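You operate a simulated robot arm through the tools that you are given. There is no shell and no other tool. Be economical: measure what you need, move in short steps, check, and stop when the job is done.

The job below is to be done with a simulated robot arm. You get a single attempt, and the scene is never put back.

TASK
Take the blue pot and put it on top of the grey brick. Then put the yellow hook tag on the top of the deep bench. Then fetch the big blue bead and set it on the bench left of the rod rest. Then open the cream drawer, put the blue stopper in the inside of the cream drawer, then shut the drawer. Then fetch the brown pad and set it on the pale orange tile. Then fetch the white tape roll and set it on the bare top of the red bench. The order counts. Set down upright: blue stopper, brown pad.

It is judged by the outcome, as a careful person would: the job done as asked, and still so three seconds after it is handed in. It fails if anything else is knocked over, pushed out of place, dropped, spilled or broken. A push-on lid holds only when it is set on centred and level and pressed home; a screw cap is set on level and turned clockwise until tight.

THE ROBOT
A 7-joint arm with a two-finger gripper on a trunk, on a base that drives. Base frame: it is fixed to the floor where the robot stands at the start and does not move with it; the origin is under the middle of the robot, x ahead of it, y to its left, z up; the surface under the hand at the start is at about z = 0.85. Readings come in m, degrees, newtons and seconds.
With the tool pointing down near the work surface it reaches from about 0.34 to 0.8 m from the robot's upright axis, wherever it stands. Its first joint turns from -166.0 to 166.0 degrees. Places, roughly: bare top of the red bench [0.2, -3.9, 1]; bench left of the rod rest (17x17 cm) [-1.34, -2.98, 0.84]; big blue bead (4x4x3 cm) [0.5, -0.4, 0.9]; blue pot (6x6x5 cm) [0.5, 0, 0.9]; blue stopper (5x5x6 cm) [0.5, -0.5, 0.9]; brown pad (4x4x5 cm) [0.7, -0.5, 0.9]; cream drawer [0.6, -0.6, 0.7]; grey brick (7x13x5 cm) [0.6, -0.3, 0.9]; inside of the cream drawer [0.7, -0.6, 0.7]; pale orange tile (6x6x2 cm) [0.5, -0.2, 0.9]; top of the deep bench [-2.1, 0.3, 0.8]; white tape roll (6x6x3 cm) [0.5, -0.8, 0.9]; yellow hook tag (3x4x11 cm) [0.5, 0.3, 0.9]. Payload 2.45 kg.
Tool frame: the origin (TCP) lies between the finger pads and is the grasp point; the fingertips stand 0.027 m ahead of it; z points along the fingers, y is the line along which they close. Largest opening 0.08 m; the body of the gripper starts 0.054 m behind the TCP.
Orientation is that of the tool frame in the base frame, as a unit quaternion [w, x, y, z]. With the fingers straight down and closing along the base's y, the tool's x points along the base's -x, its y along +y and its z along -z.

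THE INTERFACE
- The arm moves only by the tool nudge_tool. Its argument "moves" is a list of rows, each a list of 6 numbers: the shift along the tool's x, y, z in m, then the turn, a rotation vector about the tool's x, y, z in degrees. In form: [[dx, dy, dz, wx, wy, wz], ...]. A call has 1 to 20 rows; each row is the pose to reach, as a shift and turn from the pose commanded when the call began, along the tool's axes at that moment. "grip" is the gripper command, from -1 (shut) to 1 (fully open), values between in proportion, set as the call begins (left out, the last holds). Each row takes 0.2 s and may step no farther than 0.05 m and 8.6 degrees from the row before; otherwise, or with a gripper value out of range, the whole call is refused. A pose out of reach is approached as far as the arm can. The call stops where the force on the tool passes 40 N (or 10 N more than at its start, if that is more) or the arm is blocked; 0.2 s more then pass. The fingers move at their own pace (about 0.153 m/s each) and stop on an object; they squeeze with about 27 N. The grip force told is the motor's: it shows also when the fingers shut on nothing. Time passes only in rows, and 0.2 s behind the last, so rows that repeat a pose let the fingers close. The reply holds the time, the measured pose of the TCP, the force on the tool along the base axes, the opening and the grip force, in the units named above and with some noise, with the torque about the TCP (base axes, N m) and any sound that the robot's microphone picked up.
- Cameras (640 x 400 px; columns grow to the right, rows downward): "scene" is now at [0.0508, 0.1109, 1.5441]; the picture's right is [-0.38, -0.93, 0.00], its down [-0.71, 0.29, -0.64] and it looks along [0.59, -0.24, -0.77] (base axes); focal length 253 px, centre (320, 200). "wrist" rides on the gripper at [0.063, 0.012, -0.079] in the tool frame; the picture's right is [-0.19, 0.98, 0.00], its down [-0.72, -0.14, -0.68] and it looks along [-0.67, -0.13, 0.73] (tool axes); focal length 226 px, centre (320, 200). There is no depth. A picture from a camera that has moved, and an enlarged one, comes with that camera's place and axes in the base frame and with its lens.
- get_image(camera): a new picture of that camera. No time passes.
- slide_trunk(by): slides the trunk up (or, below 0, down) by that many m; the arm and the scene camera ride with it, the base frame stays. It gives what a move gives, with no picture.
- roll_base(legs): drives the robot by 1 to 6 legs, each [ahead, turn to the left] in m and degrees, along the robot's own axes; the way and the turn of a leg run together, so that a leg with both is an arc; at most 1.5 m and 180 degrees a leg. The arm and the cameras ride along, it lands a little off, and it stops where it bumps. It gives what a move gives.
- turn_head(pan, tilt): turns the head with the scene camera to pan (to the left, within 120 degrees either way) and tilt (down, from -29 to 69), counted from straight ahead of the robot. It gives what a move gives.
- inspect(camera, box): a new picture of the part [left, top, right, bottom] of that camera's present view, enlarged. No time passes.
- close_job(): hands the job in; it is judged then, once.

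Go step by step. Nothing tells you exact positions but the pictures and the camera data: compare them with the known pose of the tool, close in by small moves and look again before you grip or let go. The budget is 207 turns and 192 pictures, counting those below and the enlarged ones. Unless the task says otherwise, let go and move clear before handing in.

The tools are called after "Emit:" by a JSON object that holds its "method" and its "body". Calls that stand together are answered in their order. nudge_tool: Moves the arm, as the interface text tells. Its arguments: {"type":"object","properties":{"moves":{"type":"array"},"grip":{"type":"number"}},"required":["moves"]} The other tools are called the same way: slide_trunk (by) slides the trunk up or down; roll_base (legs) drives the base; turn_head (pan, tilt) turns the head that bears the scene camera; get_image (camera) takes a picture; inspect (camera, box) takes an enlarged picture of a part of a camera's view; close_job () hands the job in.

At the start:

```text
time: 0.0
ee_pos: [0.4432, -0.2583, 1.1744]
tcp_rot: [0.0, -0.004, 1.0, 0.0]
ft_force: [-1.2, -0.2, -0.5]
wrist_torque: [-0.03, -0.01, -0.01]
width: 0.08
grip_force: 0.1
trunk travel left (down, up): [-0.175, 0.365]
robot x, y, heading: [-0.0022, 0.0009, 0.0]
head pan, tilt: [-22.3, 50.0]
```

scene: 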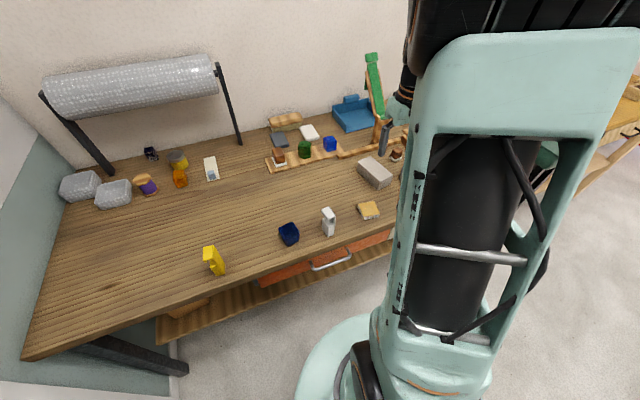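
wrist: 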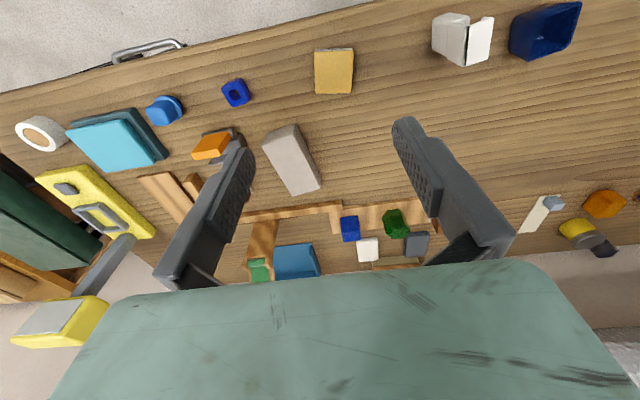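

I see the bench with the blue pot near (0.48, 0.04), the grey brick near (0.6, -0.3), and the other things around them. I'll take closer looks before moving.

Emit:
{"method": "inspect", "body": {"camera": "scene", "box": [240, 100, 440, 260]}}

Emit:
{"method": "inspect", "body": {"camera": "wrist", "box": [0, 0, 320, 200]}}

Emit:
{"method": "inspect", "body": {"camera": "wrist", "box": [320, 0, 640, 200]}}

```text
2.50 times, centred on (340, 180) of scene
camera zoom: at [0.0508, 0.1109, 1.5441], right [-0.38, -0.93, 0.0], down [-0.71, 0.29, -0.64], along [0.59, -0.24, -0.77], focal length 633 px, centre (270, 250)
```

zoom: 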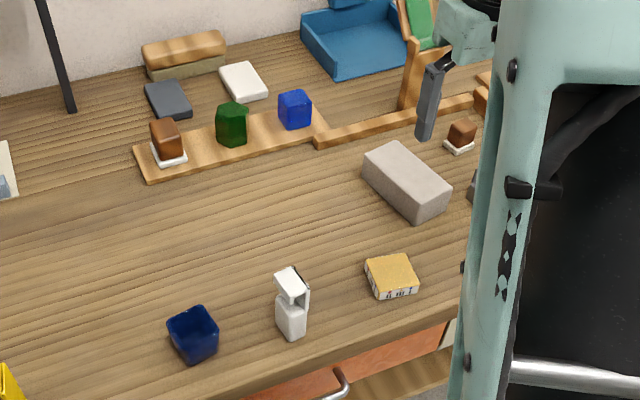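

```text
2.00 times, centred on (160, 100) of wrist
camera zoom: at [0.38, -0.2469, 1.2531], right [0.19, 0.98, 0.0], down [0.72, -0.14, 0.68], along [0.67, -0.13, -0.73], focal length 452 px, centre (640, 400)
```

zoom: 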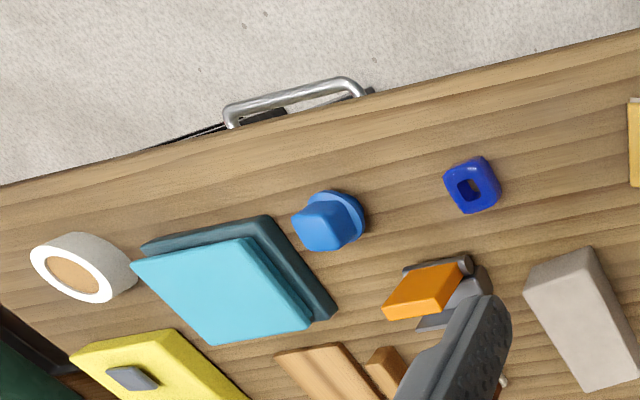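

```text
2.00 times, centred on (480, 100) of wrist
camera zoom: at [0.38, -0.2469, 1.2531], right [0.19, 0.98, 0.0], down [0.72, -0.14, 0.68], along [0.67, -0.13, -0.73], focal length 452 px, centre (0, 400)
```

zoom: 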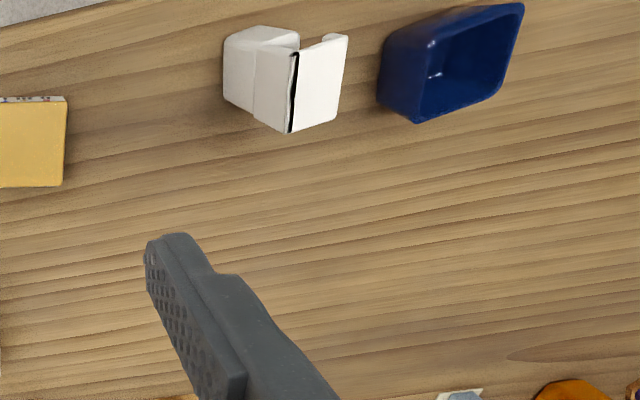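

The pot is an open-topped box turned a little. I'll move above it for a closer look.

Emit:
{"method": "nudge_tool", "body": {"moves": [[-0.007, 0.048, 0.02, 0, 0, 0], [-0.014, 0.09, 0.04, 0, 0, 0], [-0.02, 0.13, 0.06, 0, 0, 0], [-0.026, 0.17, 0.08, 0, 0, 0], [-0.03, 0.21, 0.1, 0, 0, 0], [-0.032, 0.25, 0.12, 0, 0, 0], [-0.034, 0.29, 0.13, 0, 0, 0], [-0.034, 0.3, 0.14, 0, 0, 0]], "grip": 1}}

Emit:
{"method": "get_image", "body": {"camera": "wrist"}}

```text
refused: row 1 steps farther than a row can; nothing moved
```

```text
186 pictures are left
camera wrist: at [0.38, -0.2469, 1.2531], right [0.19, 0.98, 0.0], down [0.72, -0.14, 0.68], along [0.67, -0.13, -0.73], focal length 226 px, centre (320, 200)
```

wrist: 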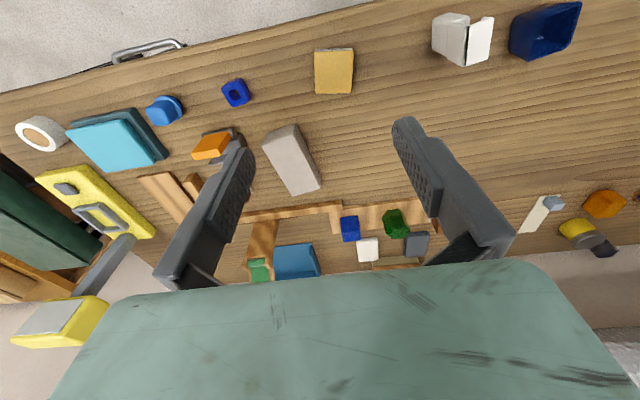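

The first row was too long a step, so nothing moved. I'll repeat it with shorter rows.

Emit:
{"method": "nudge_tool", "body": {"moves": [[-0.005, 0.04, 0.015, 0, 0, 0], [-0.01, 0.08, 0.03, 0, 0, 0], [-0.015, 0.12, 0.05, 0, 0, 0], [-0.02, 0.16, 0.07, 0, 0, 0], [-0.025, 0.2, 0.085, 0, 0, 0], [-0.03, 0.24, 0.1, 0, 0, 0], [-0.034, 0.27, 0.12, 0, 0, 0], [-0.034, 0.3, 0.14, 0, 0, 0], [-0.034, 0.3, 0.14, 0, 0, 0]], "grip": 1}}

Emit:
{"method": "get_image", "body": {"camera": "wrist"}}

```text
time: 2.0
ee_pos: [0.4718, 0.0447, 1.0325]
tcp_rot: [0.001, -0.004, 1.0, 0.0]
ft_force: [-1.3, -0.5, 0.9]
wrist_torque: [0.03, -0.01, 0.01]
width: 0.0801
grip_force: 0.0
trunk travel left (down, up): [-0.175, 0.365]
robot x, y, heading: [-0.0003, -0.0, -0.2]
head pan, tilt: [-22.3, 50.0]
```

```text
185 pictures are left
camera wrist: at [0.4093, 0.0547, 1.1121], right [0.19, 0.98, 0.0], down [0.72, -0.14, 0.68], along [0.67, -0.13, -0.73], focal length 226 px, centre (320, 200)
```

wrist: 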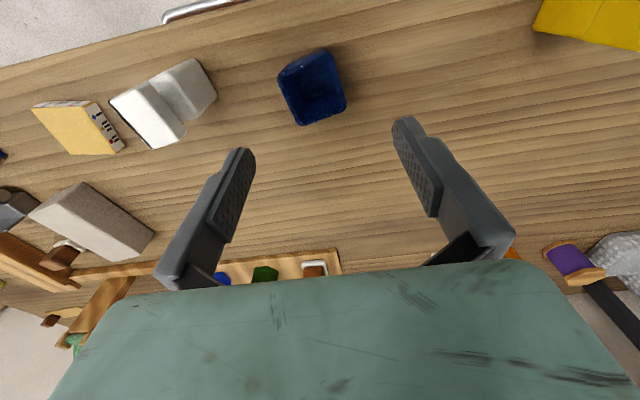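

Emit:
{"method": "inspect", "body": {"camera": "wrist", "box": [240, 30, 400, 130]}}

```text
4.00 times, centred on (320, 80) of wrist
camera zoom: at [0.4093, 0.0547, 1.1121], right [0.19, 0.98, 0.0], down [0.72, -0.14, 0.68], along [0.67, -0.13, -0.73], focal length 904 px, centre (320, 680)
```

zoom: 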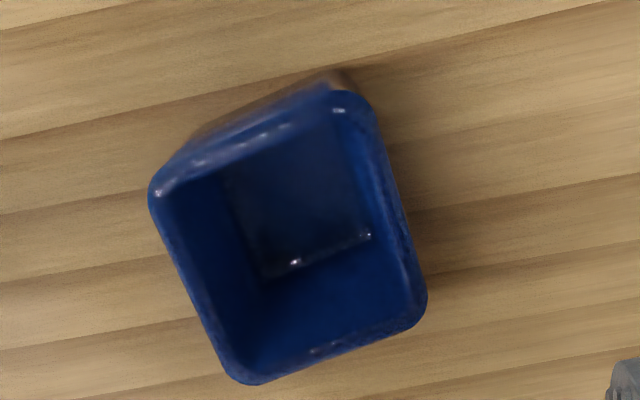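

The pot's rim centres on about (0.475, 0.036) and is turned about 10° counter-clockwise. I'll align with it, come down partway and check.

Emit:
{"method": "nudge_tool", "body": {"moves": [[-0.003, -0.009, 0.02, 0, 0, -5], [-0.003, -0.009, 0.05, 0, 0, -10], [-0.003, -0.009, 0.06, 0, 0, -10]]}}

Emit:
{"method": "get_image", "body": {"camera": "wrist"}}

```text
time: 2.8
ee_pos: [0.477, 0.0357, 0.9737]
tcp_rot: [-0.001, -0.093, 0.996, 0.0]
ft_force: [-0.3, 0.5, -0.4]
wrist_torque: [0.0, 0.0, 0.02]
width: 0.0798
grip_force: 0.1
trunk travel left (down, up): [-0.175, 0.365]
robot x, y, heading: [0.0024, -0.001, 0.1]
head pan, tilt: [-22.3, 50.0]
```

```text
183 pictures are left
camera wrist: at [0.4132, 0.0348, 1.0527], right [0.01, 1.0, 0.0], down [0.73, -0.01, 0.68], along [0.68, -0.01, -0.73], focal length 226 px, centre (320, 200)
```

wrist: 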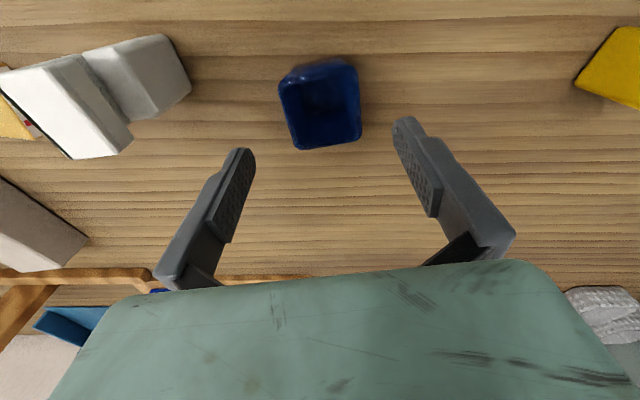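

Centred and aligned. I'll go down and grip.

Emit:
{"method": "nudge_tool", "body": {"moves": [[0.003, 0.001, 0.04, 0, 0, 0], [0.003, 0.001, 0.07, 0, 0, 0], [0.003, 0.001, 0.087, 0, 0, 0], [0.003, 0.001, 0.087, 0, 0, 0]]}}

Emit:
{"method": "get_image", "body": {"camera": "wrist"}}

```text
time: 3.8
ee_pos: [0.4738, 0.0326, 0.8883]
tcp_rot: [0.001, -0.092, 0.996, 0.0]
ft_force: [-1.6, 0.2, 31.6]
wrist_torque: [0.25, 0.35, -0.13]
width: 0.0798
grip_force: 0.1
trunk travel left (down, up): [-0.175, 0.365]
robot x, y, heading: [-0.0001, -0.003, 0.0]
head pan, tilt: [-22.3, 50.0]
```

```text
182 pictures are left
camera wrist: at [0.4097, 0.0332, 0.9677], right [0.01, 1.0, 0.0], down [0.73, -0.01, 0.68], along [0.68, -0.01, -0.73], focal length 226 px, centre (320, 200)
```

wrist: 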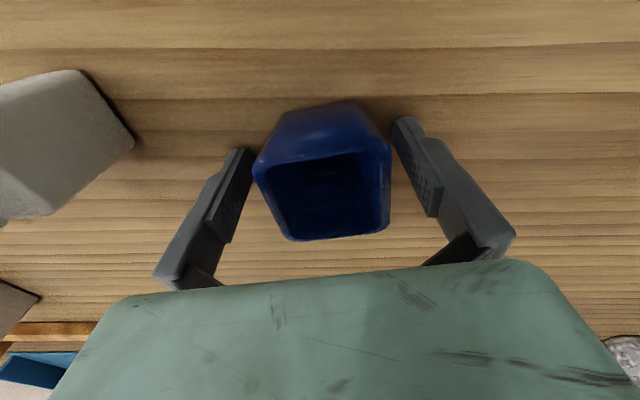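

The fingertips are touching the table, so its top is near 0.86. I'll rise a few millimetres and close.

Emit:
{"method": "nudge_tool", "body": {"moves": [[0, 0, -0.006, 0, 0, 0], [0, 0, -0.006, 0, 0, 0]]}}

Emit:
{"method": "nudge_tool", "body": {"moves": [[0, 0, 0, 0, 0, 0], [0, 0, 0, 0, 0, 0], [0, 0, 0, 0, 0, 0]], "grip": -1}}

Emit:
{"method": "get_image", "body": {"camera": "wrist"}}

```text
time: 4.4
ee_pos: [0.474, 0.0337, 0.8922]
tcp_rot: [-0.001, -0.091, 0.996, 0.0]
ft_force: [0.0, -0.4, 0.4]
wrist_torque: [0.01, -0.02, 0.02]
width: 0.0802
grip_force: 0.0
trunk travel left (down, up): [-0.175, 0.365]
robot x, y, heading: [-0.0013, -0.0009, 0.1]
head pan, tilt: [-22.3, 50.0]
```

```text
time: 5.2
ee_pos: [0.4748, 0.033, 0.894]
tcp_rot: [-0.001, -0.091, 0.996, 0.0]
ft_force: [0.0, -1.4, 0.6]
wrist_torque: [0.03, -0.02, -0.01]
width: 0.0508
grip_force: 26.9
trunk travel left (down, up): [-0.175, 0.365]
robot x, y, heading: [-0.0035, -0.0, -0.1]
head pan, tilt: [-22.3, 50.0]
```

```text
181 pictures are left
camera wrist: at [0.4099, 0.033, 0.9721], right [0.01, 1.0, 0.0], down [0.73, -0.01, 0.68], along [0.68, -0.01, -0.73], focal length 226 px, centre (320, 200)
```

wrist: 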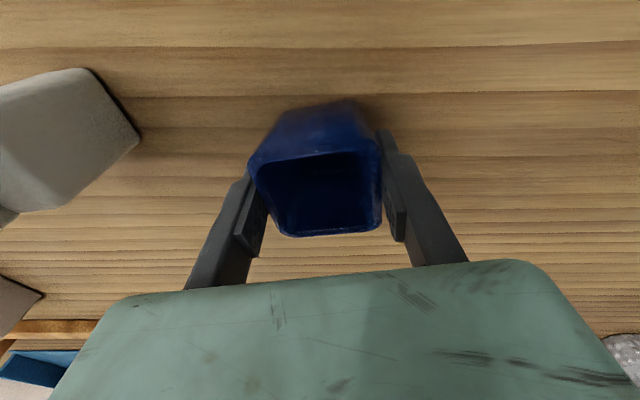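

The pot is held (5.1 cm). I put the brick's top centre at about (0.595, -0.325), turned about 11°. I'll lift and carry the pot above it.

Emit:
{"method": "nudge_tool", "body": {"moves": [[0, 0, -0.04, 0, 0, 0], [0, 0, -0.08, 0, 0, 0], [0, 0, -0.12, 0, 0, 0], [0, 0, -0.16, 0, 0, 0], [-0.007, -0.047, -0.16, 0, 0, 0], [-0.014, -0.094, -0.16, 0, 0, 0], [-0.021, -0.14, -0.16, 0, 0, 0], [-0.028, -0.187, -0.16, 0, 0, 0], [-0.035, -0.233, -0.16, 0, 0, 0], [-0.042, -0.28, -0.16, 0, 0, 0], [-0.049, -0.327, -0.16, 0, 0, 0], [-0.056, -0.373, -0.16, 0, 0, 0], [-0.056, -0.373, -0.16, 0, 0, 0]]}}

Emit:
{"method": "get_image", "body": {"camera": "wrist"}}

Emit:
{"method": "get_image", "body": {"camera": "scene"}}

```text
time: 8.0
ee_pos: [0.5978, -0.326, 1.054]
tcp_rot: [0.0, -0.092, 0.996, -0.001]
ft_force: [0.3, -0.1, -1.2]
wrist_torque: [0.02, 0.01, 0.0]
width: 0.0508
grip_force: 27.0
trunk travel left (down, up): [-0.175, 0.365]
robot x, y, heading: [-0.0002, -0.0027, 0.2]
head pan, tilt: [-22.3, 50.0]
```

```text
180 pictures are left
camera wrist: at [0.5335, -0.3257, 1.1326], right [0.01, 1.0, 0.0], down [0.73, -0.01, 0.68], along [0.68, -0.01, -0.73], focal length 226 px, centre (320, 200)
```

wrist: 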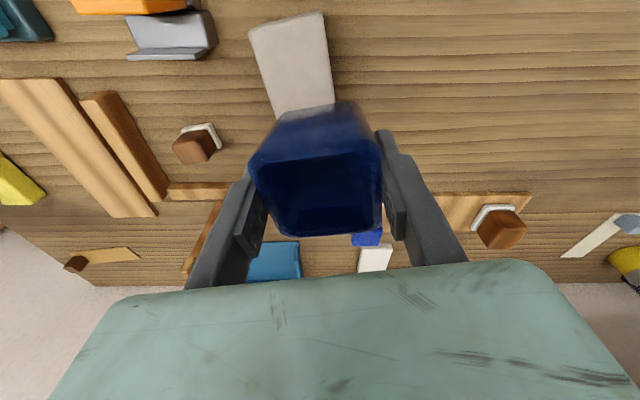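

```text
179 pictures are left
camera scene: at [0.051, 0.1104, 1.5442], right [-0.38, -0.93, 0.0], down [-0.71, 0.29, -0.64], along [0.59, -0.24, -0.77], focal length 253 px, centre (320, 200)
```

scene: 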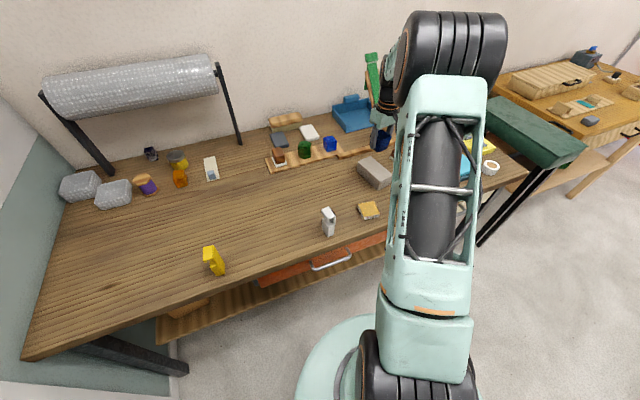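

The held pot hides part of the brick. I'll shift sideways to see it whole and measure it better.

Emit:
{"method": "nudge_tool", "body": {"moves": [[0.01, 0.045, 0, 0, 0, 0], [0.02, 0.09, 0, 0, 0, 0], [0.02, 0.09, 0, 0, 0, 0]]}}

Emit:
{"method": "inspect", "body": {"camera": "wrist", "box": [80, 0, 400, 200]}}

Emit:
{"method": "inspect", "body": {"camera": "scene", "box": [300, 100, 460, 200]}}

```text
time: 8.8
ee_pos: [0.5618, -0.2394, 1.0541]
tcp_rot: [0.0, -0.092, 0.996, 0.0]
ft_force: [-0.1, 0.7, -1.3]
wrist_torque: [0.0, 0.03, -0.03]
width: 0.0508
grip_force: 27.0
trunk travel left (down, up): [-0.175, 0.365]
robot x, y, heading: [0.0009, -0.0009, -0.0]
head pan, tilt: [-22.3, 50.0]
```

```text
2.00 times, centred on (240, 100) of wrist
camera zoom: at [0.4967, -0.24, 1.1331], right [0.01, 1.0, 0.0], down [0.73, -0.01, 0.68], along [0.68, -0.01, -0.73], focal length 452 px, centre (480, 400)
```

zoom: 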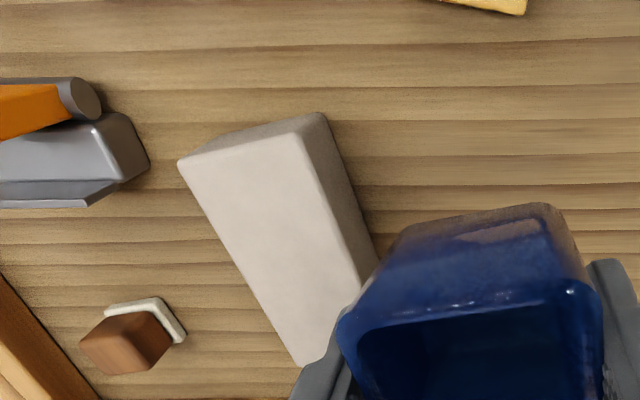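

```text
4.00 times, centred on (380, 150) of scene
camera zoom: at [0.051, 0.1108, 1.5441], right [-0.38, -0.93, 0.0], down [-0.71, 0.29, -0.64], along [0.59, -0.24, -0.77], focal length 1013 px, centre (80, 400)
```

zoom: 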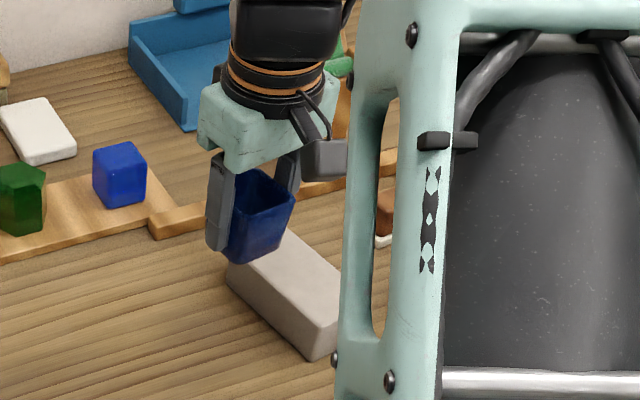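

The brick's top centres on about (0.607, -0.339). I'll move over it and lower most of the way.

Emit:
{"method": "nudge_tool", "body": {"moves": [[-0.01, -0.045, 0, 0, 0, 0], [-0.02, -0.09, 0, 0, 0, 0], [-0.027, -0.106, 0.02, 0, 0, 0], [-0.027, -0.106, 0.06, 0, 0, 0], [-0.027, -0.106, 0.095, 0, 0, 0], [-0.027, -0.106, 0.095, 0, 0, 0]]}}

Emit:
{"method": "get_image", "body": {"camera": "wrist"}}

Emit:
{"method": "inspect", "body": {"camera": "scene", "box": [320, 120, 480, 220]}}

```text
time: 10.2
ee_pos: [0.6077, -0.338, 0.9578]
tcp_rot: [0.0, -0.091, 0.996, 0.0]
ft_force: [-0.6, -0.3, -1.2]
wrist_torque: [0.02, 0.04, 0.0]
width: 0.0505
grip_force: 27.0
trunk travel left (down, up): [-0.175, 0.365]
robot x, y, heading: [0.0007, -0.001, 0.1]
head pan, tilt: [-22.3, 50.0]
```

```text
176 pictures are left
camera wrist: at [0.5426, -0.3373, 1.0358], right [0.01, 1.0, 0.0], down [0.73, -0.01, 0.68], along [0.68, -0.01, -0.73], focal length 226 px, centre (320, 200)
```

wrist: 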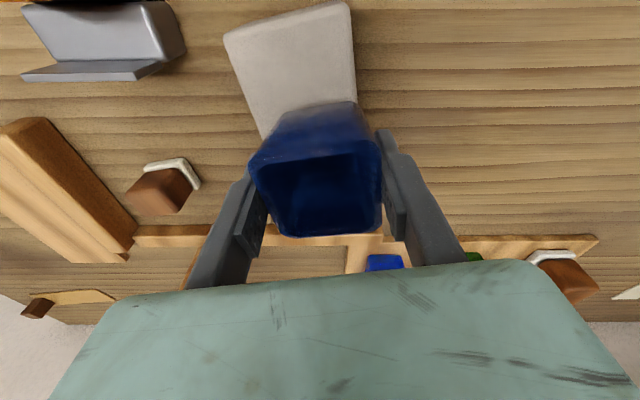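

```text
4.00 times, centred on (400, 170) of scene
camera zoom: at [0.0511, 0.1107, 1.5442], right [-0.38, -0.93, 0.0], down [-0.71, 0.29, -0.64], along [0.59, -0.24, -0.77], focal length 1013 px, centre (0, 320)
```

zoom: 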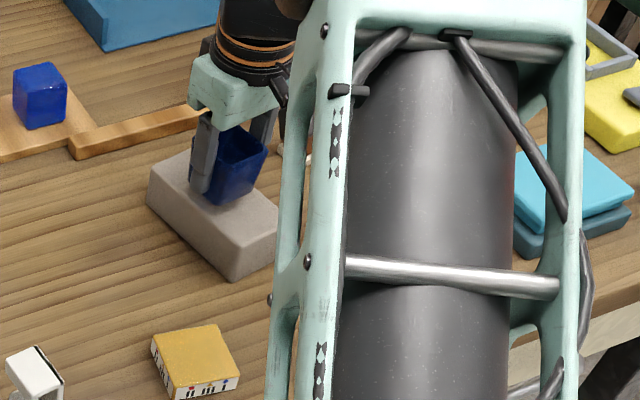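

The pot sits above the brick's middle; I'll correct 4 mm sideways and lower slowly to contact.

Emit:
{"method": "nudge_tool", "body": {"moves": [[0.0007, -0.004, 0.005, 0, 0, 0], [0.0007, -0.004, 0.01, 0, 0, 0], [0.0007, -0.004, 0.012, 0, 0, 0], [0.0007, -0.004, 0.012, 0, 0, 0]]}}

```text
time: 11.2
ee_pos: [0.6069, -0.3411, 0.9448]
tcp_rot: [-0.001, -0.091, 0.996, 0.0]
ft_force: [0.0, 0.2, -1.5]
wrist_torque: [0.0, 0.02, -0.01]
width: 0.051
grip_force: 26.9
trunk travel left (down, up): [-0.175, 0.365]
robot x, y, heading: [-0.0001, 0.0017, -0.1]
head pan, tilt: [-22.3, 50.0]
```

Emit:
{"method": "nudge_tool", "body": {"moves": [[0, 0, 0.002, 0, 0, 0], [0, 0, 0.004, 0, 0, 0], [0, 0, 0.004, 0, 0, 0]]}}

```text
time: 12.0
ee_pos: [0.6073, -0.3409, 0.9416]
tcp_rot: [0.001, -0.092, 0.996, 0.001]
ft_force: [-0.2, 0.8, 5.3]
wrist_torque: [-0.08, 0.0, 0.04]
width: 0.0506
grip_force: 27.2
trunk travel left (down, up): [-0.175, 0.365]
robot x, y, heading: [0.0007, -0.0009, -0.2]
head pan, tilt: [-22.3, 50.0]
```

It has touched down, so I'll release and back straight up.

Emit:
{"method": "nudge_tool", "body": {"moves": [[0, 0, 0, 0, 0, 0], [0, 0, 0, 0, 0, 0]], "grip": 1}}

Emit:
{"method": "nudge_tool", "body": {"moves": [[0, 0, -0.03, 0, 0, 0], [0, 0, -0.07, 0, 0, 0], [0, 0, -0.11, 0, 0, 0], [0.04, 0, -0.11, 0, 0, 0], [0.04, 0, -0.11, 0, 0, 0]]}}

Emit:
{"method": "get_image", "body": {"camera": "wrist"}}

```text
time: 12.6
ee_pos: [0.6069, -0.3407, 0.9422]
tcp_rot: [0.0, -0.092, 0.996, 0.0]
ft_force: [-0.8, 0.4, -0.5]
wrist_torque: [0.02, 0.06, 0.04]
width: 0.0802
grip_force: 0.1
trunk travel left (down, up): [-0.175, 0.365]
robot x, y, heading: [0.0018, 0.0024, 0.3]
head pan, tilt: [-22.3, 50.0]
```

```text
time: 13.8
ee_pos: [0.5682, -0.3485, 1.0517]
tcp_rot: [0.0, -0.092, 0.996, 0.001]
ft_force: [-0.9, 0.9, 0.1]
wrist_torque: [0.0, -0.01, 0.02]
width: 0.0802
grip_force: 0.0
trunk travel left (down, up): [-0.175, 0.365]
robot x, y, heading: [-0.0021, -0.001, 0.2]
head pan, tilt: [-22.3, 50.0]
```

```text
174 pictures are left
camera wrist: at [0.5027, -0.3481, 1.1309], right [0.01, 1.0, 0.0], down [0.73, -0.01, 0.68], along [0.68, -0.01, -0.73], focal length 226 px, centre (320, 200)
```

wrist: 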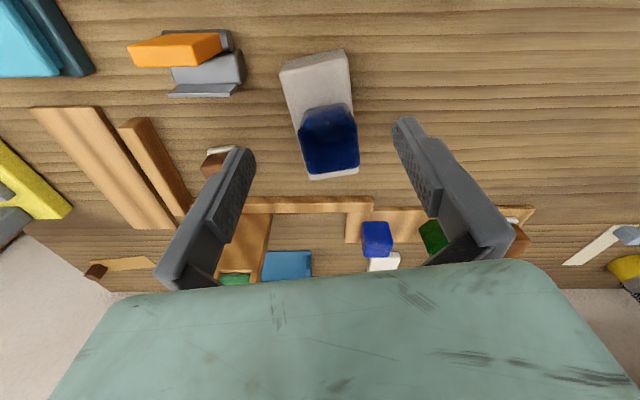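

The pot stands upright on the brick. Next is the yellow hook tag, so I'll move towards it and look.

Emit:
{"method": "nudge_tool", "body": {"moves": [[0.005, 0.04, -0.02, 0, 0, 0], [0.01, 0.08, -0.04, 0, 0, 0], [0.015, 0.12, -0.06, 0, 0, 0], [0.02, 0.16, -0.07, 0, 0, 0], [0.025, 0.2, -0.07, 0, 0, 0], [0.03, 0.24, -0.07, 0, 0, 0], [0.035, 0.28, -0.07, 0, 0, 0], [0.04, 0.32, -0.07, 0, 0, 0], [0.045, 0.36, -0.07, 0, 0, 5], [0.05, 0.4, -0.07, 0, 0, 10], [0.055, 0.44, -0.07, 0, 0, 10], [0.06, 0.48, -0.07, 0, 0, 10], [0.06, 0.5, -0.07, 0, 0, 10], [0.06, 0.5, -0.07, 0, 0, 10]]}}

Emit:
{"method": "get_image", "body": {"camera": "wrist"}}

Emit:
{"method": "inspect", "body": {"camera": "scene", "box": [150, 200, 310, 300]}}

```text
time: 16.8
ee_pos: [0.418, 0.1347, 1.1227]
tcp_rot: [0.0, -0.004, 1.0, 0.0]
ft_force: [-0.1, -1.4, -0.6]
wrist_torque: [-0.03, 0.02, 0.01]
width: 0.0798
grip_force: 0.2
trunk travel left (down, up): [-0.175, 0.365]
robot x, y, heading: [0.002, -0.0007, 0.0]
head pan, tilt: [-22.3, 50.0]
```

```text
173 pictures are left
camera wrist: at [0.355, 0.1452, 1.201], right [0.19, 0.98, 0.0], down [0.72, -0.14, 0.68], along [0.67, -0.13, -0.73], focal length 226 px, centre (320, 200)
```

wrist: 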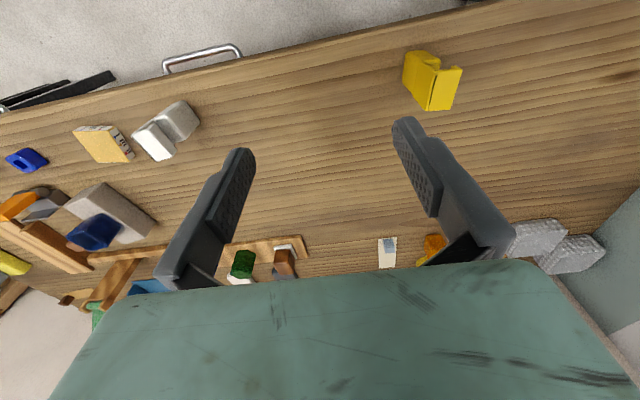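

```text
4.00 times, centred on (230, 250) of scene
camera zoom: at [0.0508, 0.1111, 1.5441], right [-0.38, -0.93, 0.0], down [-0.71, 0.29, -0.64], along [0.59, -0.24, -0.77], focal length 1013 px, centre (680, 0)
```

zoom: 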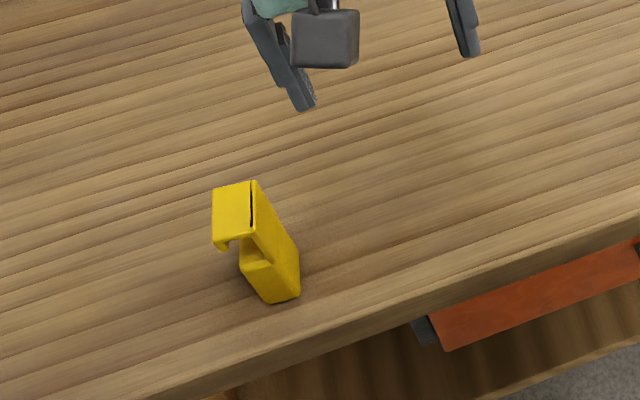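

Emit:
{"method": "inspect", "body": {"camera": "wrist", "box": [370, 30, 498, 110]}}

```text
5.00 times, centred on (434, 70) of wrist
camera zoom: at [0.355, 0.1452, 1.201], right [0.19, 0.98, 0.0], down [0.72, -0.14, 0.68], along [0.67, -0.13, -0.73], focal length 1130 px, centre (-250, 850)
```

zoom: 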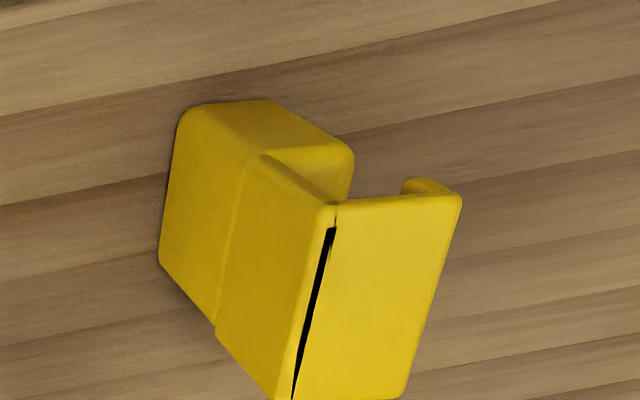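

The tag stands about 11 cm tall with its top centred near (0.448, 0.249), turned about -8°. I'll move above it and check the alignment.

Emit:
{"method": "nudge_tool", "body": {"moves": [[-0.01, 0.04, 0, 0, 0, 4], [-0.02, 0.08, 0, 0, 0, 8], [-0.03, 0.114, 0.02, 0, 0, 8], [-0.03, 0.114, 0.05, 0, 0, 8], [-0.03, 0.114, 0.05, 0, 0, 8]]}}

Emit:
{"method": "get_image", "body": {"camera": "wrist"}}

Emit:
{"method": "inspect", "body": {"camera": "scene", "box": [150, 200, 310, 300]}}

```text
time: 18.0
ee_pos: [0.4482, 0.2481, 1.0721]
tcp_rot: [0.0, 0.065, 0.998, 0.0]
ft_force: [0.5, 0.2, 0.2]
wrist_torque: [0.01, 0.01, 0.0]
width: 0.0799
grip_force: 0.0
trunk travel left (down, up): [-0.175, 0.365]
robot x, y, heading: [0.0007, 0.0006, 0.2]
head pan, tilt: [-22.3, 50.0]
```

```text
170 pictures are left
camera wrist: at [0.386, 0.2683, 1.1507], right [0.32, 0.95, 0.0], down [0.69, -0.23, 0.68], along [0.65, -0.22, -0.73], focal length 226 px, centre (320, 200)
```

wrist: 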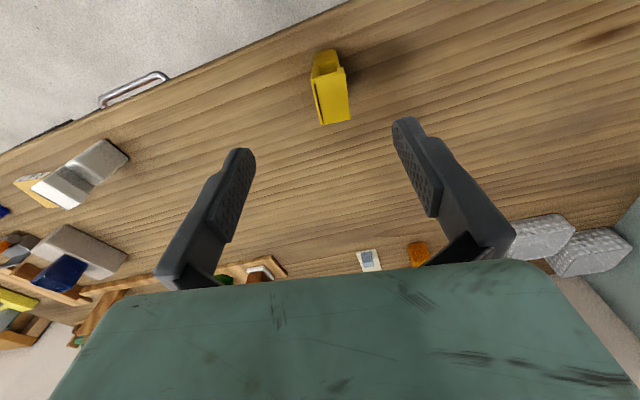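

```text
4.00 times, centred on (230, 250) of scene
camera zoom: at [0.0507, 0.1108, 1.5442], right [-0.38, -0.93, 0.0], down [-0.71, 0.29, -0.64], along [0.59, -0.24, -0.77], focal length 1013 px, centre (680, 0)
```

zoom: 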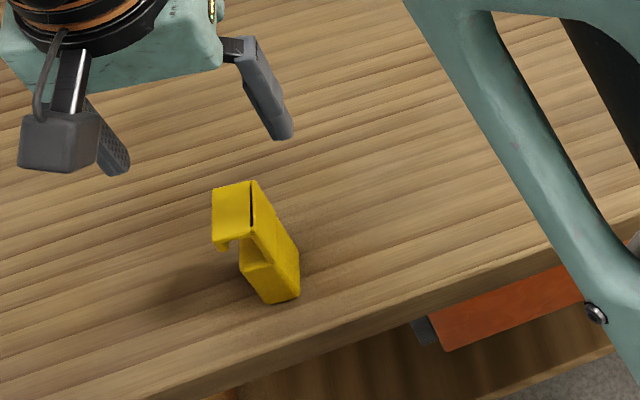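

The top centre is nearer y = 0.257. I'll shift 8 mm, lower around the tag and look before gripping.

Emit:
{"method": "nudge_tool", "body": {"moves": [[0, 0.008, 0.03, 0, 0, 0], [0, 0.008, 0.06, 0, 0, 0], [0, 0.008, 0.1, 0, 0, 0], [0, 0.008, 0.14, 0, 0, 0], [0, 0.008, 0.14, 0, 0, 0]]}}

Emit:
{"method": "get_image", "body": {"camera": "wrist"}}

Emit:
{"method": "inspect", "body": {"camera": "scene", "box": [150, 200, 310, 300]}}

```text
time: 19.2
ee_pos: [0.4477, 0.2546, 0.9323]
tcp_rot: [0.0, 0.065, 0.998, 0.0]
ft_force: [-0.7, -0.4, -0.2]
wrist_torque: [-0.03, 0.02, -0.03]
width: 0.0801
grip_force: 0.0
trunk travel left (down, up): [-0.175, 0.365]
robot x, y, heading: [-0.0052, 0.0, -0.1]
head pan, tilt: [-22.3, 50.0]
```

```text
168 pictures are left
camera wrist: at [0.3871, 0.2736, 1.0107], right [0.32, 0.95, 0.0], down [0.69, -0.23, 0.68], along [0.65, -0.22, -0.73], focal length 226 px, centre (320, 200)
```

wrist: 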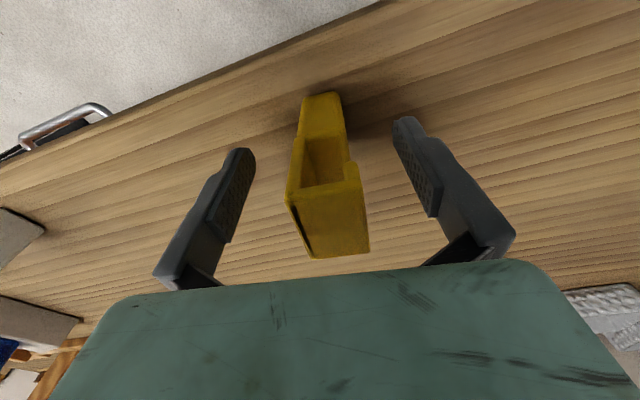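

```text
4.00 times, centred on (230, 250) of scene
camera zoom: at [0.051, 0.1113, 1.5441], right [-0.38, -0.93, 0.0], down [-0.71, 0.29, -0.64], along [0.59, -0.24, -0.77], focal length 1013 px, centre (680, 0)
```

zoom: 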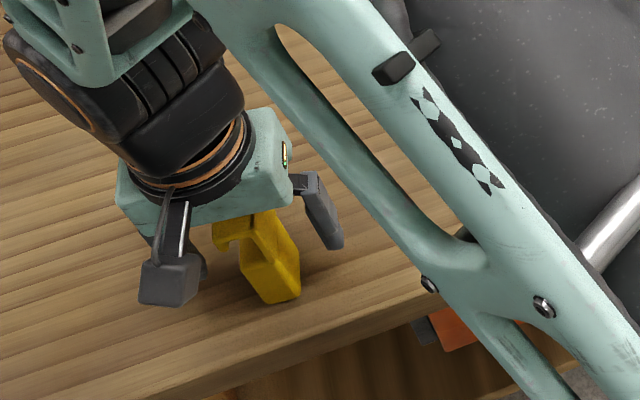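

The fingers straddle the tag. Closing now.

Emit:
{"method": "nudge_tool", "body": {"moves": [[0, 0, 0, 0, 0, 0], [0, 0, 0, 0, 0, 0], [0, 0, 0, 0, 0, 0]], "grip": -1}}

Emit:
{"method": "get_image", "body": {"camera": "wrist"}}

```text
time: 20.0
ee_pos: [0.4482, 0.254, 0.9319]
tcp_rot: [0.0, 0.066, 0.998, -0.001]
ft_force: [0.5, -0.5, -0.1]
wrist_torque: [0.02, -0.03, -0.03]
width: 0.0274
grip_force: 26.3
trunk travel left (down, up): [-0.175, 0.365]
robot x, y, heading: [0.0035, -0.0008, 0.3]
head pan, tilt: [-22.3, 50.0]
```

```text
166 pictures are left
camera wrist: at [0.387, 0.2734, 1.0111], right [0.32, 0.95, 0.0], down [0.69, -0.23, 0.68], along [0.65, -0.22, -0.73], focal length 226 px, centre (320, 200)
```

wrist: 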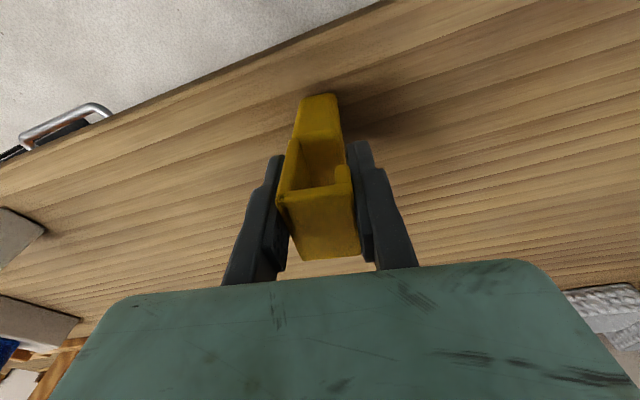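

The tag is held (2.7 cm). I'll lift it, then look behind and to the side for the deep bench.

Emit:
{"method": "nudge_tool", "body": {"moves": [[0, 0, -0.04, 0, 0, 0], [0, 0, -0.08, 0, 0, 0], [0.01, -0.03, -0.12, 0, 0, 0], [0.02, -0.07, -0.15, 0, 0, 0], [0.03, -0.11, -0.18, 0, 0, 0], [0.04, -0.15, -0.2, 0, 0, 0], [0.04, -0.15, -0.2, 0, 0, 0]]}}

Emit:
{"method": "turn_head", "body": {"pan": 119, "tilt": 25}}

Emit:
{"method": "get_image", "body": {"camera": "scene"}}

Emit:
{"method": "turn_head", "body": {"pan": -119, "tilt": 25}}

Emit:
{"method": "get_image", "body": {"camera": "scene"}}

```text
refused: row 3 steps farther than a row can; nothing moved
```

```text
time: 22.2
ee_pos: [0.4483, 0.2544, 0.9327]
tcp_rot: [0.0, 0.066, 0.998, 0.0]
ft_force: [0.0, 0.0, 0.6]
wrist_torque: [0.01, 0.03, -0.02]
width: 0.0271
grip_force: 27.3
trunk travel left (down, up): [-0.175, 0.365]
robot x, y, heading: [0.0034, 0.0002, -0.1]
head pan, tilt: [119.0, 25.0]
```

```text
165 pictures are left
camera scene: at [-0.065, 0.221, 1.5817], right [0.87, 0.48, 0.0], down [0.2, -0.37, -0.91], along [-0.44, 0.79, -0.42], focal length 253 px, centre (320, 200)
```

scene: 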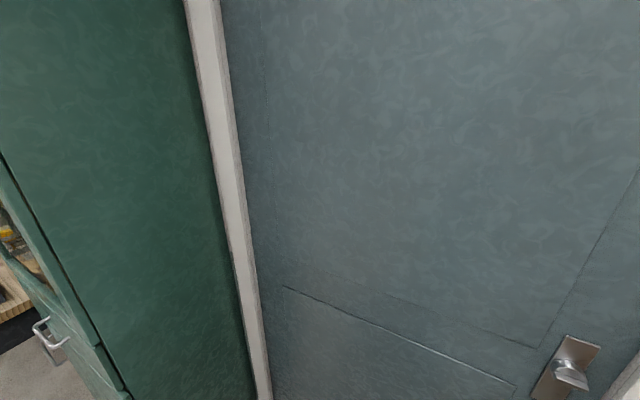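

```text
time: 25.6
ee_pos: [0.4486, 0.2531, 0.9312]
tcp_rot: [0.0, 0.065, 0.998, 0.0]
ft_force: [-0.5, 0.8, -0.6]
wrist_torque: [0.02, -0.04, 0.0]
width: 0.0271
grip_force: 27.0
trunk travel left (down, up): [-0.175, 0.365]
robot x, y, heading: [0.0005, 0.0008, -0.1]
head pan, tilt: [-119.0, 25.0]
```

```text
164 pictures are left
camera scene: at [-0.065, 0.0598, 1.5817], right [-0.87, 0.48, 0.0], down [0.2, 0.37, -0.91], along [-0.44, -0.79, -0.42], focal length 253 px, centre (320, 200)
```

scene: 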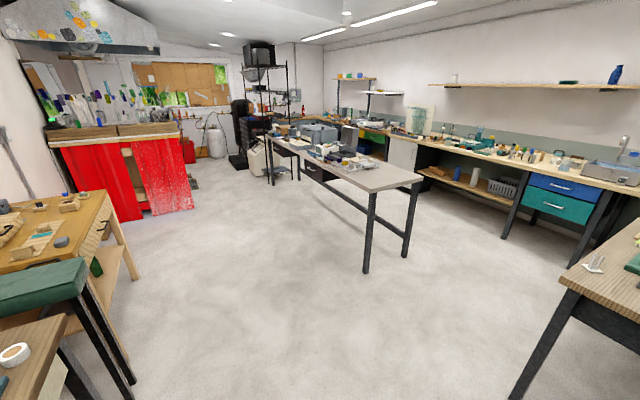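

The lift was refused for one long step. There's a wide room behind me and the deep bench is at the right edge of the picture. I'll lift with shorter steps.

Emit:
{"method": "nudge_tool", "body": {"moves": [[0, 0, -0.04, 0, 0, 0], [0, 0, -0.08, 0, 0, 0], [0.01, -0.02, -0.115, 0, 0, 0], [0.02, -0.05, -0.145, 0, 0, 0], [0.03, -0.08, -0.175, 0, 0, 0], [0.04, -0.12, -0.19, 0, 0, 0], [0.05, -0.16, -0.2, 0, 0, 0], [0.05, -0.2, -0.2, 0, 0, 0], [0.05, -0.22, -0.2, 0, 0, 0], [0.05, -0.22, -0.2, 0, 0, 0]]}}

Emit:
{"method": "roll_base", "body": {"legs": [[-0.35, 0]]}}

Emit:
{"method": "get_image", "body": {"camera": "scene"}}

```text
time: 28.0
ee_pos: [0.3675, 0.0394, 1.0911]
tcp_rot: [-0.057, 0.069, 0.996, -0.013]
ft_force: [0.0, 0.0, -1.1]
wrist_torque: [0.04, 0.01, 0.0]
width: 0.0274
grip_force: 26.7
trunk travel left (down, up): [-0.175, 0.365]
robot x, y, heading: [-0.0032, 0.0016, -0.1]
head pan, tilt: [-119.0, 25.0]
stopped in row 10: the arm was blocked; the commanded pose is now the measured one
```

```text
time: 30.3
ee_pos: [0.0131, 0.0413, 1.0907]
tcp_rot: [-0.058, 0.068, 0.996, -0.013]
ft_force: [-0.5, 0.0, -0.4]
wrist_torque: [0.01, -0.01, 0.01]
width: 0.0273
grip_force: 27.0
trunk travel left (down, up): [-0.175, 0.365]
robot x, y, heading: [-0.3523, -0.0037, -0.2]
head pan, tilt: [-119.0, 25.0]
```

```text
163 pictures are left
camera scene: at [-0.4251, 0.0649, 1.5851], right [-0.81, 0.58, 0.0], down [0.23, 0.32, -0.92], along [-0.54, -0.75, -0.39], focal length 253 px, centre (320, 200)
```

scene: 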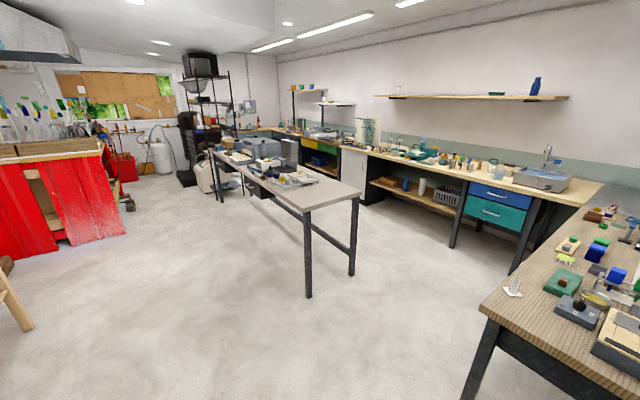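

The deep bench starts near x = -1.36 with its near side at y ≈ -0.2. I'll turn right and drive between it and the middle table.

Emit:
{"method": "roll_base", "body": {"legs": [[0, -130], [0.8, 0]]}}

Emit:
{"method": "turn_head", "body": {"pan": -90, "tilt": 35}}

Emit:
{"method": "get_image", "body": {"camera": "scene"}}

```text
time: 31.9
ee_pos: [0.0164, -0.0201, 1.0877]
tcp_rot: [-0.062, 0.15, 0.987, -0.011]
ft_force: [0.5, -0.6, 0.5]
wrist_torque: [-0.01, -0.04, 0.0]
width: 0.0271
grip_force: 26.9
trunk travel left (down, up): [-0.175, 0.365]
robot x, y, heading: [-0.3522, -0.0024, -8.3]
head pan, tilt: [-119.0, 25.0]
stopped in leg 1: the robot was blocked; the commanded pose is now the measured one
```

```text
time: 32.9
ee_pos: [0.0171, -0.021, 1.0871]
tcp_rot: [-0.064, 0.149, 0.987, -0.009]
ft_force: [-0.1, -0.1, -0.9]
wrist_torque: [-0.04, -0.02, 0.01]
width: 0.0271
grip_force: 26.9
trunk travel left (down, up): [-0.175, 0.365]
robot x, y, heading: [-0.3485, 0.0013, -8.2]
head pan, tilt: [-90.0, 35.0]
```

```text
162 pictures are left
camera scene: at [-0.4042, 0.0702, 1.5709], right [-0.8, 0.61, 0.0], down [0.32, 0.42, -0.85], along [-0.52, -0.68, -0.53], focal length 253 px, centre (320, 200)
```

scene: 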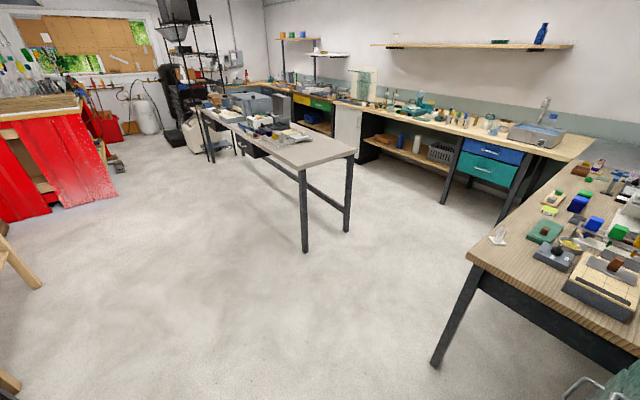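

The head camera's data shows the folded arm is pressing against the head, which explains the block. I'll extend the arm away a little and straighten the tool.

Emit:
{"method": "nudge_tool", "body": {"moves": [[-0.03, 0, 0, 0, 0, 0], [-0.06, 0, 0.0, 0, 0, 0], [-0.1, 0, 0.0, 0, 0, 0], [-0.1, 0, 0, 0, 0, 0]]}}

Emit:
{"method": "get_image", "body": {"camera": "scene"}}

```text
time: 33.9
ee_pos: [0.1118, -0.0519, 1.0776]
tcp_rot: [-0.061, 0.15, 0.987, -0.009]
ft_force: [-0.5, 0.2, -0.3]
wrist_torque: [0.0, 0.0, -0.01]
width: 0.0273
grip_force: 26.9
trunk travel left (down, up): [-0.175, 0.365]
robot x, y, heading: [-0.3453, 0.0014, -8.2]
head pan, tilt: [-90.0, 35.0]
```

```text
161 pictures are left
camera scene: at [-0.3618, 0.0541, 1.566], right [-0.99, 0.14, 0.0], down [0.08, 0.57, -0.82], along [-0.12, -0.81, -0.57], focal length 253 px, centre (320, 200)
```

scene: 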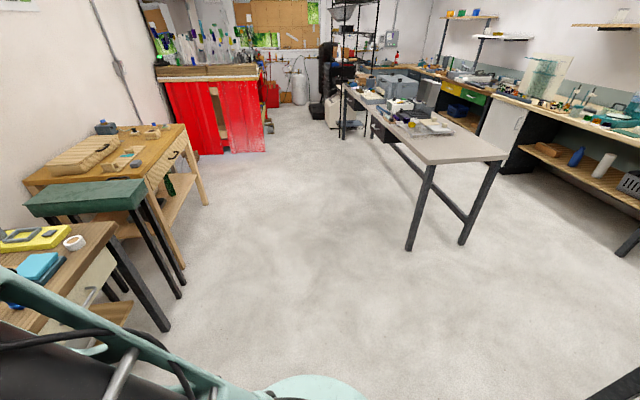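

The head is free now. I'll straighten the tool and then drive.

Emit:
{"method": "nudge_tool", "body": {"moves": [[0, 0, 0, -2, -6.8, 0], [0, 0, 0, -2, -6.8, 0]]}}

Emit:
{"method": "roll_base", "body": {"legs": [[0, -122], [0.8, 0]]}}

Emit:
{"method": "get_image", "body": {"camera": "scene"}}

```text
time: 34.5
ee_pos: [0.1109, -0.0502, 1.0775]
tcp_rot: [0.001, 0.15, 0.989, -0.001]
ft_force: [0.3, 0.2, 0.1]
wrist_torque: [0.03, -0.04, -0.04]
width: 0.0271
grip_force: 27.1
trunk travel left (down, up): [-0.175, 0.365]
robot x, y, heading: [-0.3509, -0.0032, -8.2]
head pan, tilt: [-90.0, 35.0]
```

```text
time: 35.2
ee_pos: [0.1102, -0.0515, 1.0777]
tcp_rot: [-0.001, 0.149, 0.989, -0.001]
ft_force: [-0.6, -0.1, -0.2]
wrist_torque: [0.01, -0.01, -0.01]
width: 0.0272
grip_force: 27.2
trunk travel left (down, up): [-0.175, 0.365]
robot x, y, heading: [-0.3517, -0.002, -8.2]
head pan, tilt: [-90.0, 35.0]
stopped in leg 1: the robot was blocked; the commanded pose is now the measured one
```

```text
160 pictures are left
camera scene: at [-0.3625, 0.0543, 1.5659], right [-0.99, 0.14, 0.0], down [0.08, 0.57, -0.82], along [-0.12, -0.81, -0.57], focal length 253 px, centre (320, 200)
```

scene: 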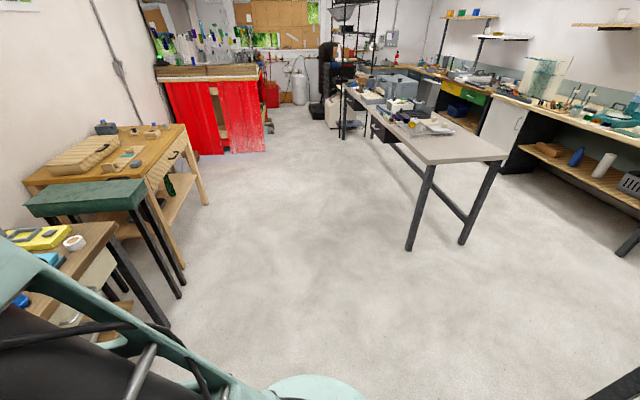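

Still blocked, so something on the floor must touch the base. I'll look left and down.

Emit:
{"method": "turn_head", "body": {"pan": 115, "tilt": 60}}

Emit:
{"method": "get_image", "body": {"camera": "scene"}}

Emit:
{"method": "turn_head", "body": {"pan": 50, "tilt": 60}}

Emit:
{"method": "get_image", "body": {"camera": "scene"}}

```text
time: 38.2
ee_pos: [0.1109, -0.0509, 1.0784]
tcp_rot: [0.0, 0.149, 0.989, -0.001]
ft_force: [0.1, -0.1, -0.5]
wrist_torque: [-0.01, -0.03, 0.01]
width: 0.0271
grip_force: 26.9
trunk travel left (down, up): [-0.175, 0.365]
robot x, y, heading: [-0.354, -0.0033, -8.3]
head pan, tilt: [115.0, 60.0]
```

```text
159 pictures are left
camera scene: at [-0.3691, 0.2053, 1.5316], right [0.96, 0.29, 0.0], down [0.25, -0.83, -0.5], along [-0.14, 0.48, -0.87], focal length 253 px, centre (320, 200)
```

scene: 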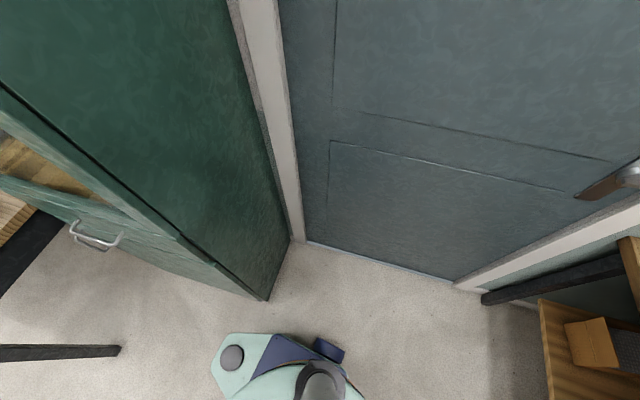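

```text
time: 39.5
ee_pos: [0.1115, -0.0508, 1.0773]
tcp_rot: [0.001, 0.15, 0.989, -0.001]
ft_force: [1.2, 0.0, -0.4]
wrist_torque: [-0.03, -0.03, -0.01]
width: 0.027
grip_force: 26.9
trunk travel left (down, up): [-0.175, 0.365]
robot x, y, heading: [-0.3488, -0.0012, -8.0]
head pan, tilt: [50.0, 60.0]
```

```text
158 pictures are left
camera scene: at [-0.3002, 0.1859, 1.5316], right [0.67, -0.75, 0.0], down [-0.65, -0.58, -0.5], along [0.37, 0.33, -0.87], focal length 253 px, centre (320, 200)
```

scene: 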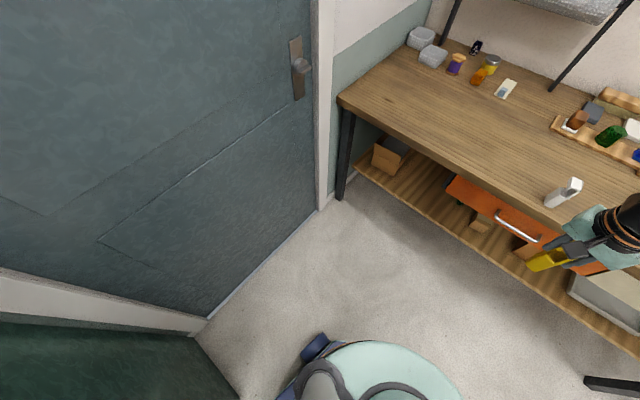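

The rear corner of the base meets the green cabinet behind-left of me. I'll roll forward a bit and then turn right.

Emit:
{"method": "roll_base", "body": {"legs": [[0.17, 0], [0, -82]]}}

Emit:
{"method": "turn_head", "body": {"pan": -60, "tilt": 40}}

Emit:
{"method": "get_image", "body": {"camera": "scene"}}

```text
time: 44.7
ee_pos: [-0.18, -0.4892, 1.078]
tcp_rot: [0.0, 0.772, 0.636, -0.001]
ft_force: [0.7, 0.1, -1.0]
wrist_torque: [0.02, 0.01, -0.03]
width: 0.0273
grip_force: 26.9
trunk travel left (down, up): [-0.175, 0.365]
robot x, y, heading: [-0.1822, -0.0245, -91.9]
head pan, tilt: [50.0, 60.0]
```

```text
time: 46.6
ee_pos: [-0.1797, -0.4883, 1.0788]
tcp_rot: [0.001, 0.771, 0.636, -0.001]
ft_force: [-0.5, 0.5, -0.5]
wrist_torque: [0.02, 0.01, 0.02]
width: 0.0273
grip_force: 26.9
trunk travel left (down, up): [-0.175, 0.365]
robot x, y, heading: [-0.1793, -0.0259, -92.2]
head pan, tilt: [-60.0, 40.0]
```

```text
157 pictures are left
camera scene: at [-0.116, -0.0496, 1.5584], right [-0.47, 0.88, 0.0], down [0.57, 0.3, -0.77], along [-0.68, -0.36, -0.64], focal length 253 px, centre (320, 200)
```

scene: 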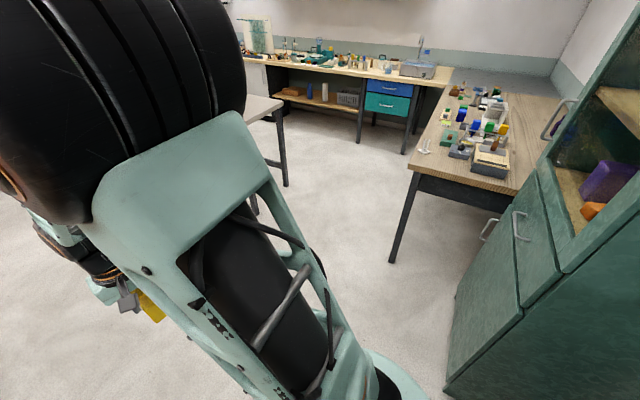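

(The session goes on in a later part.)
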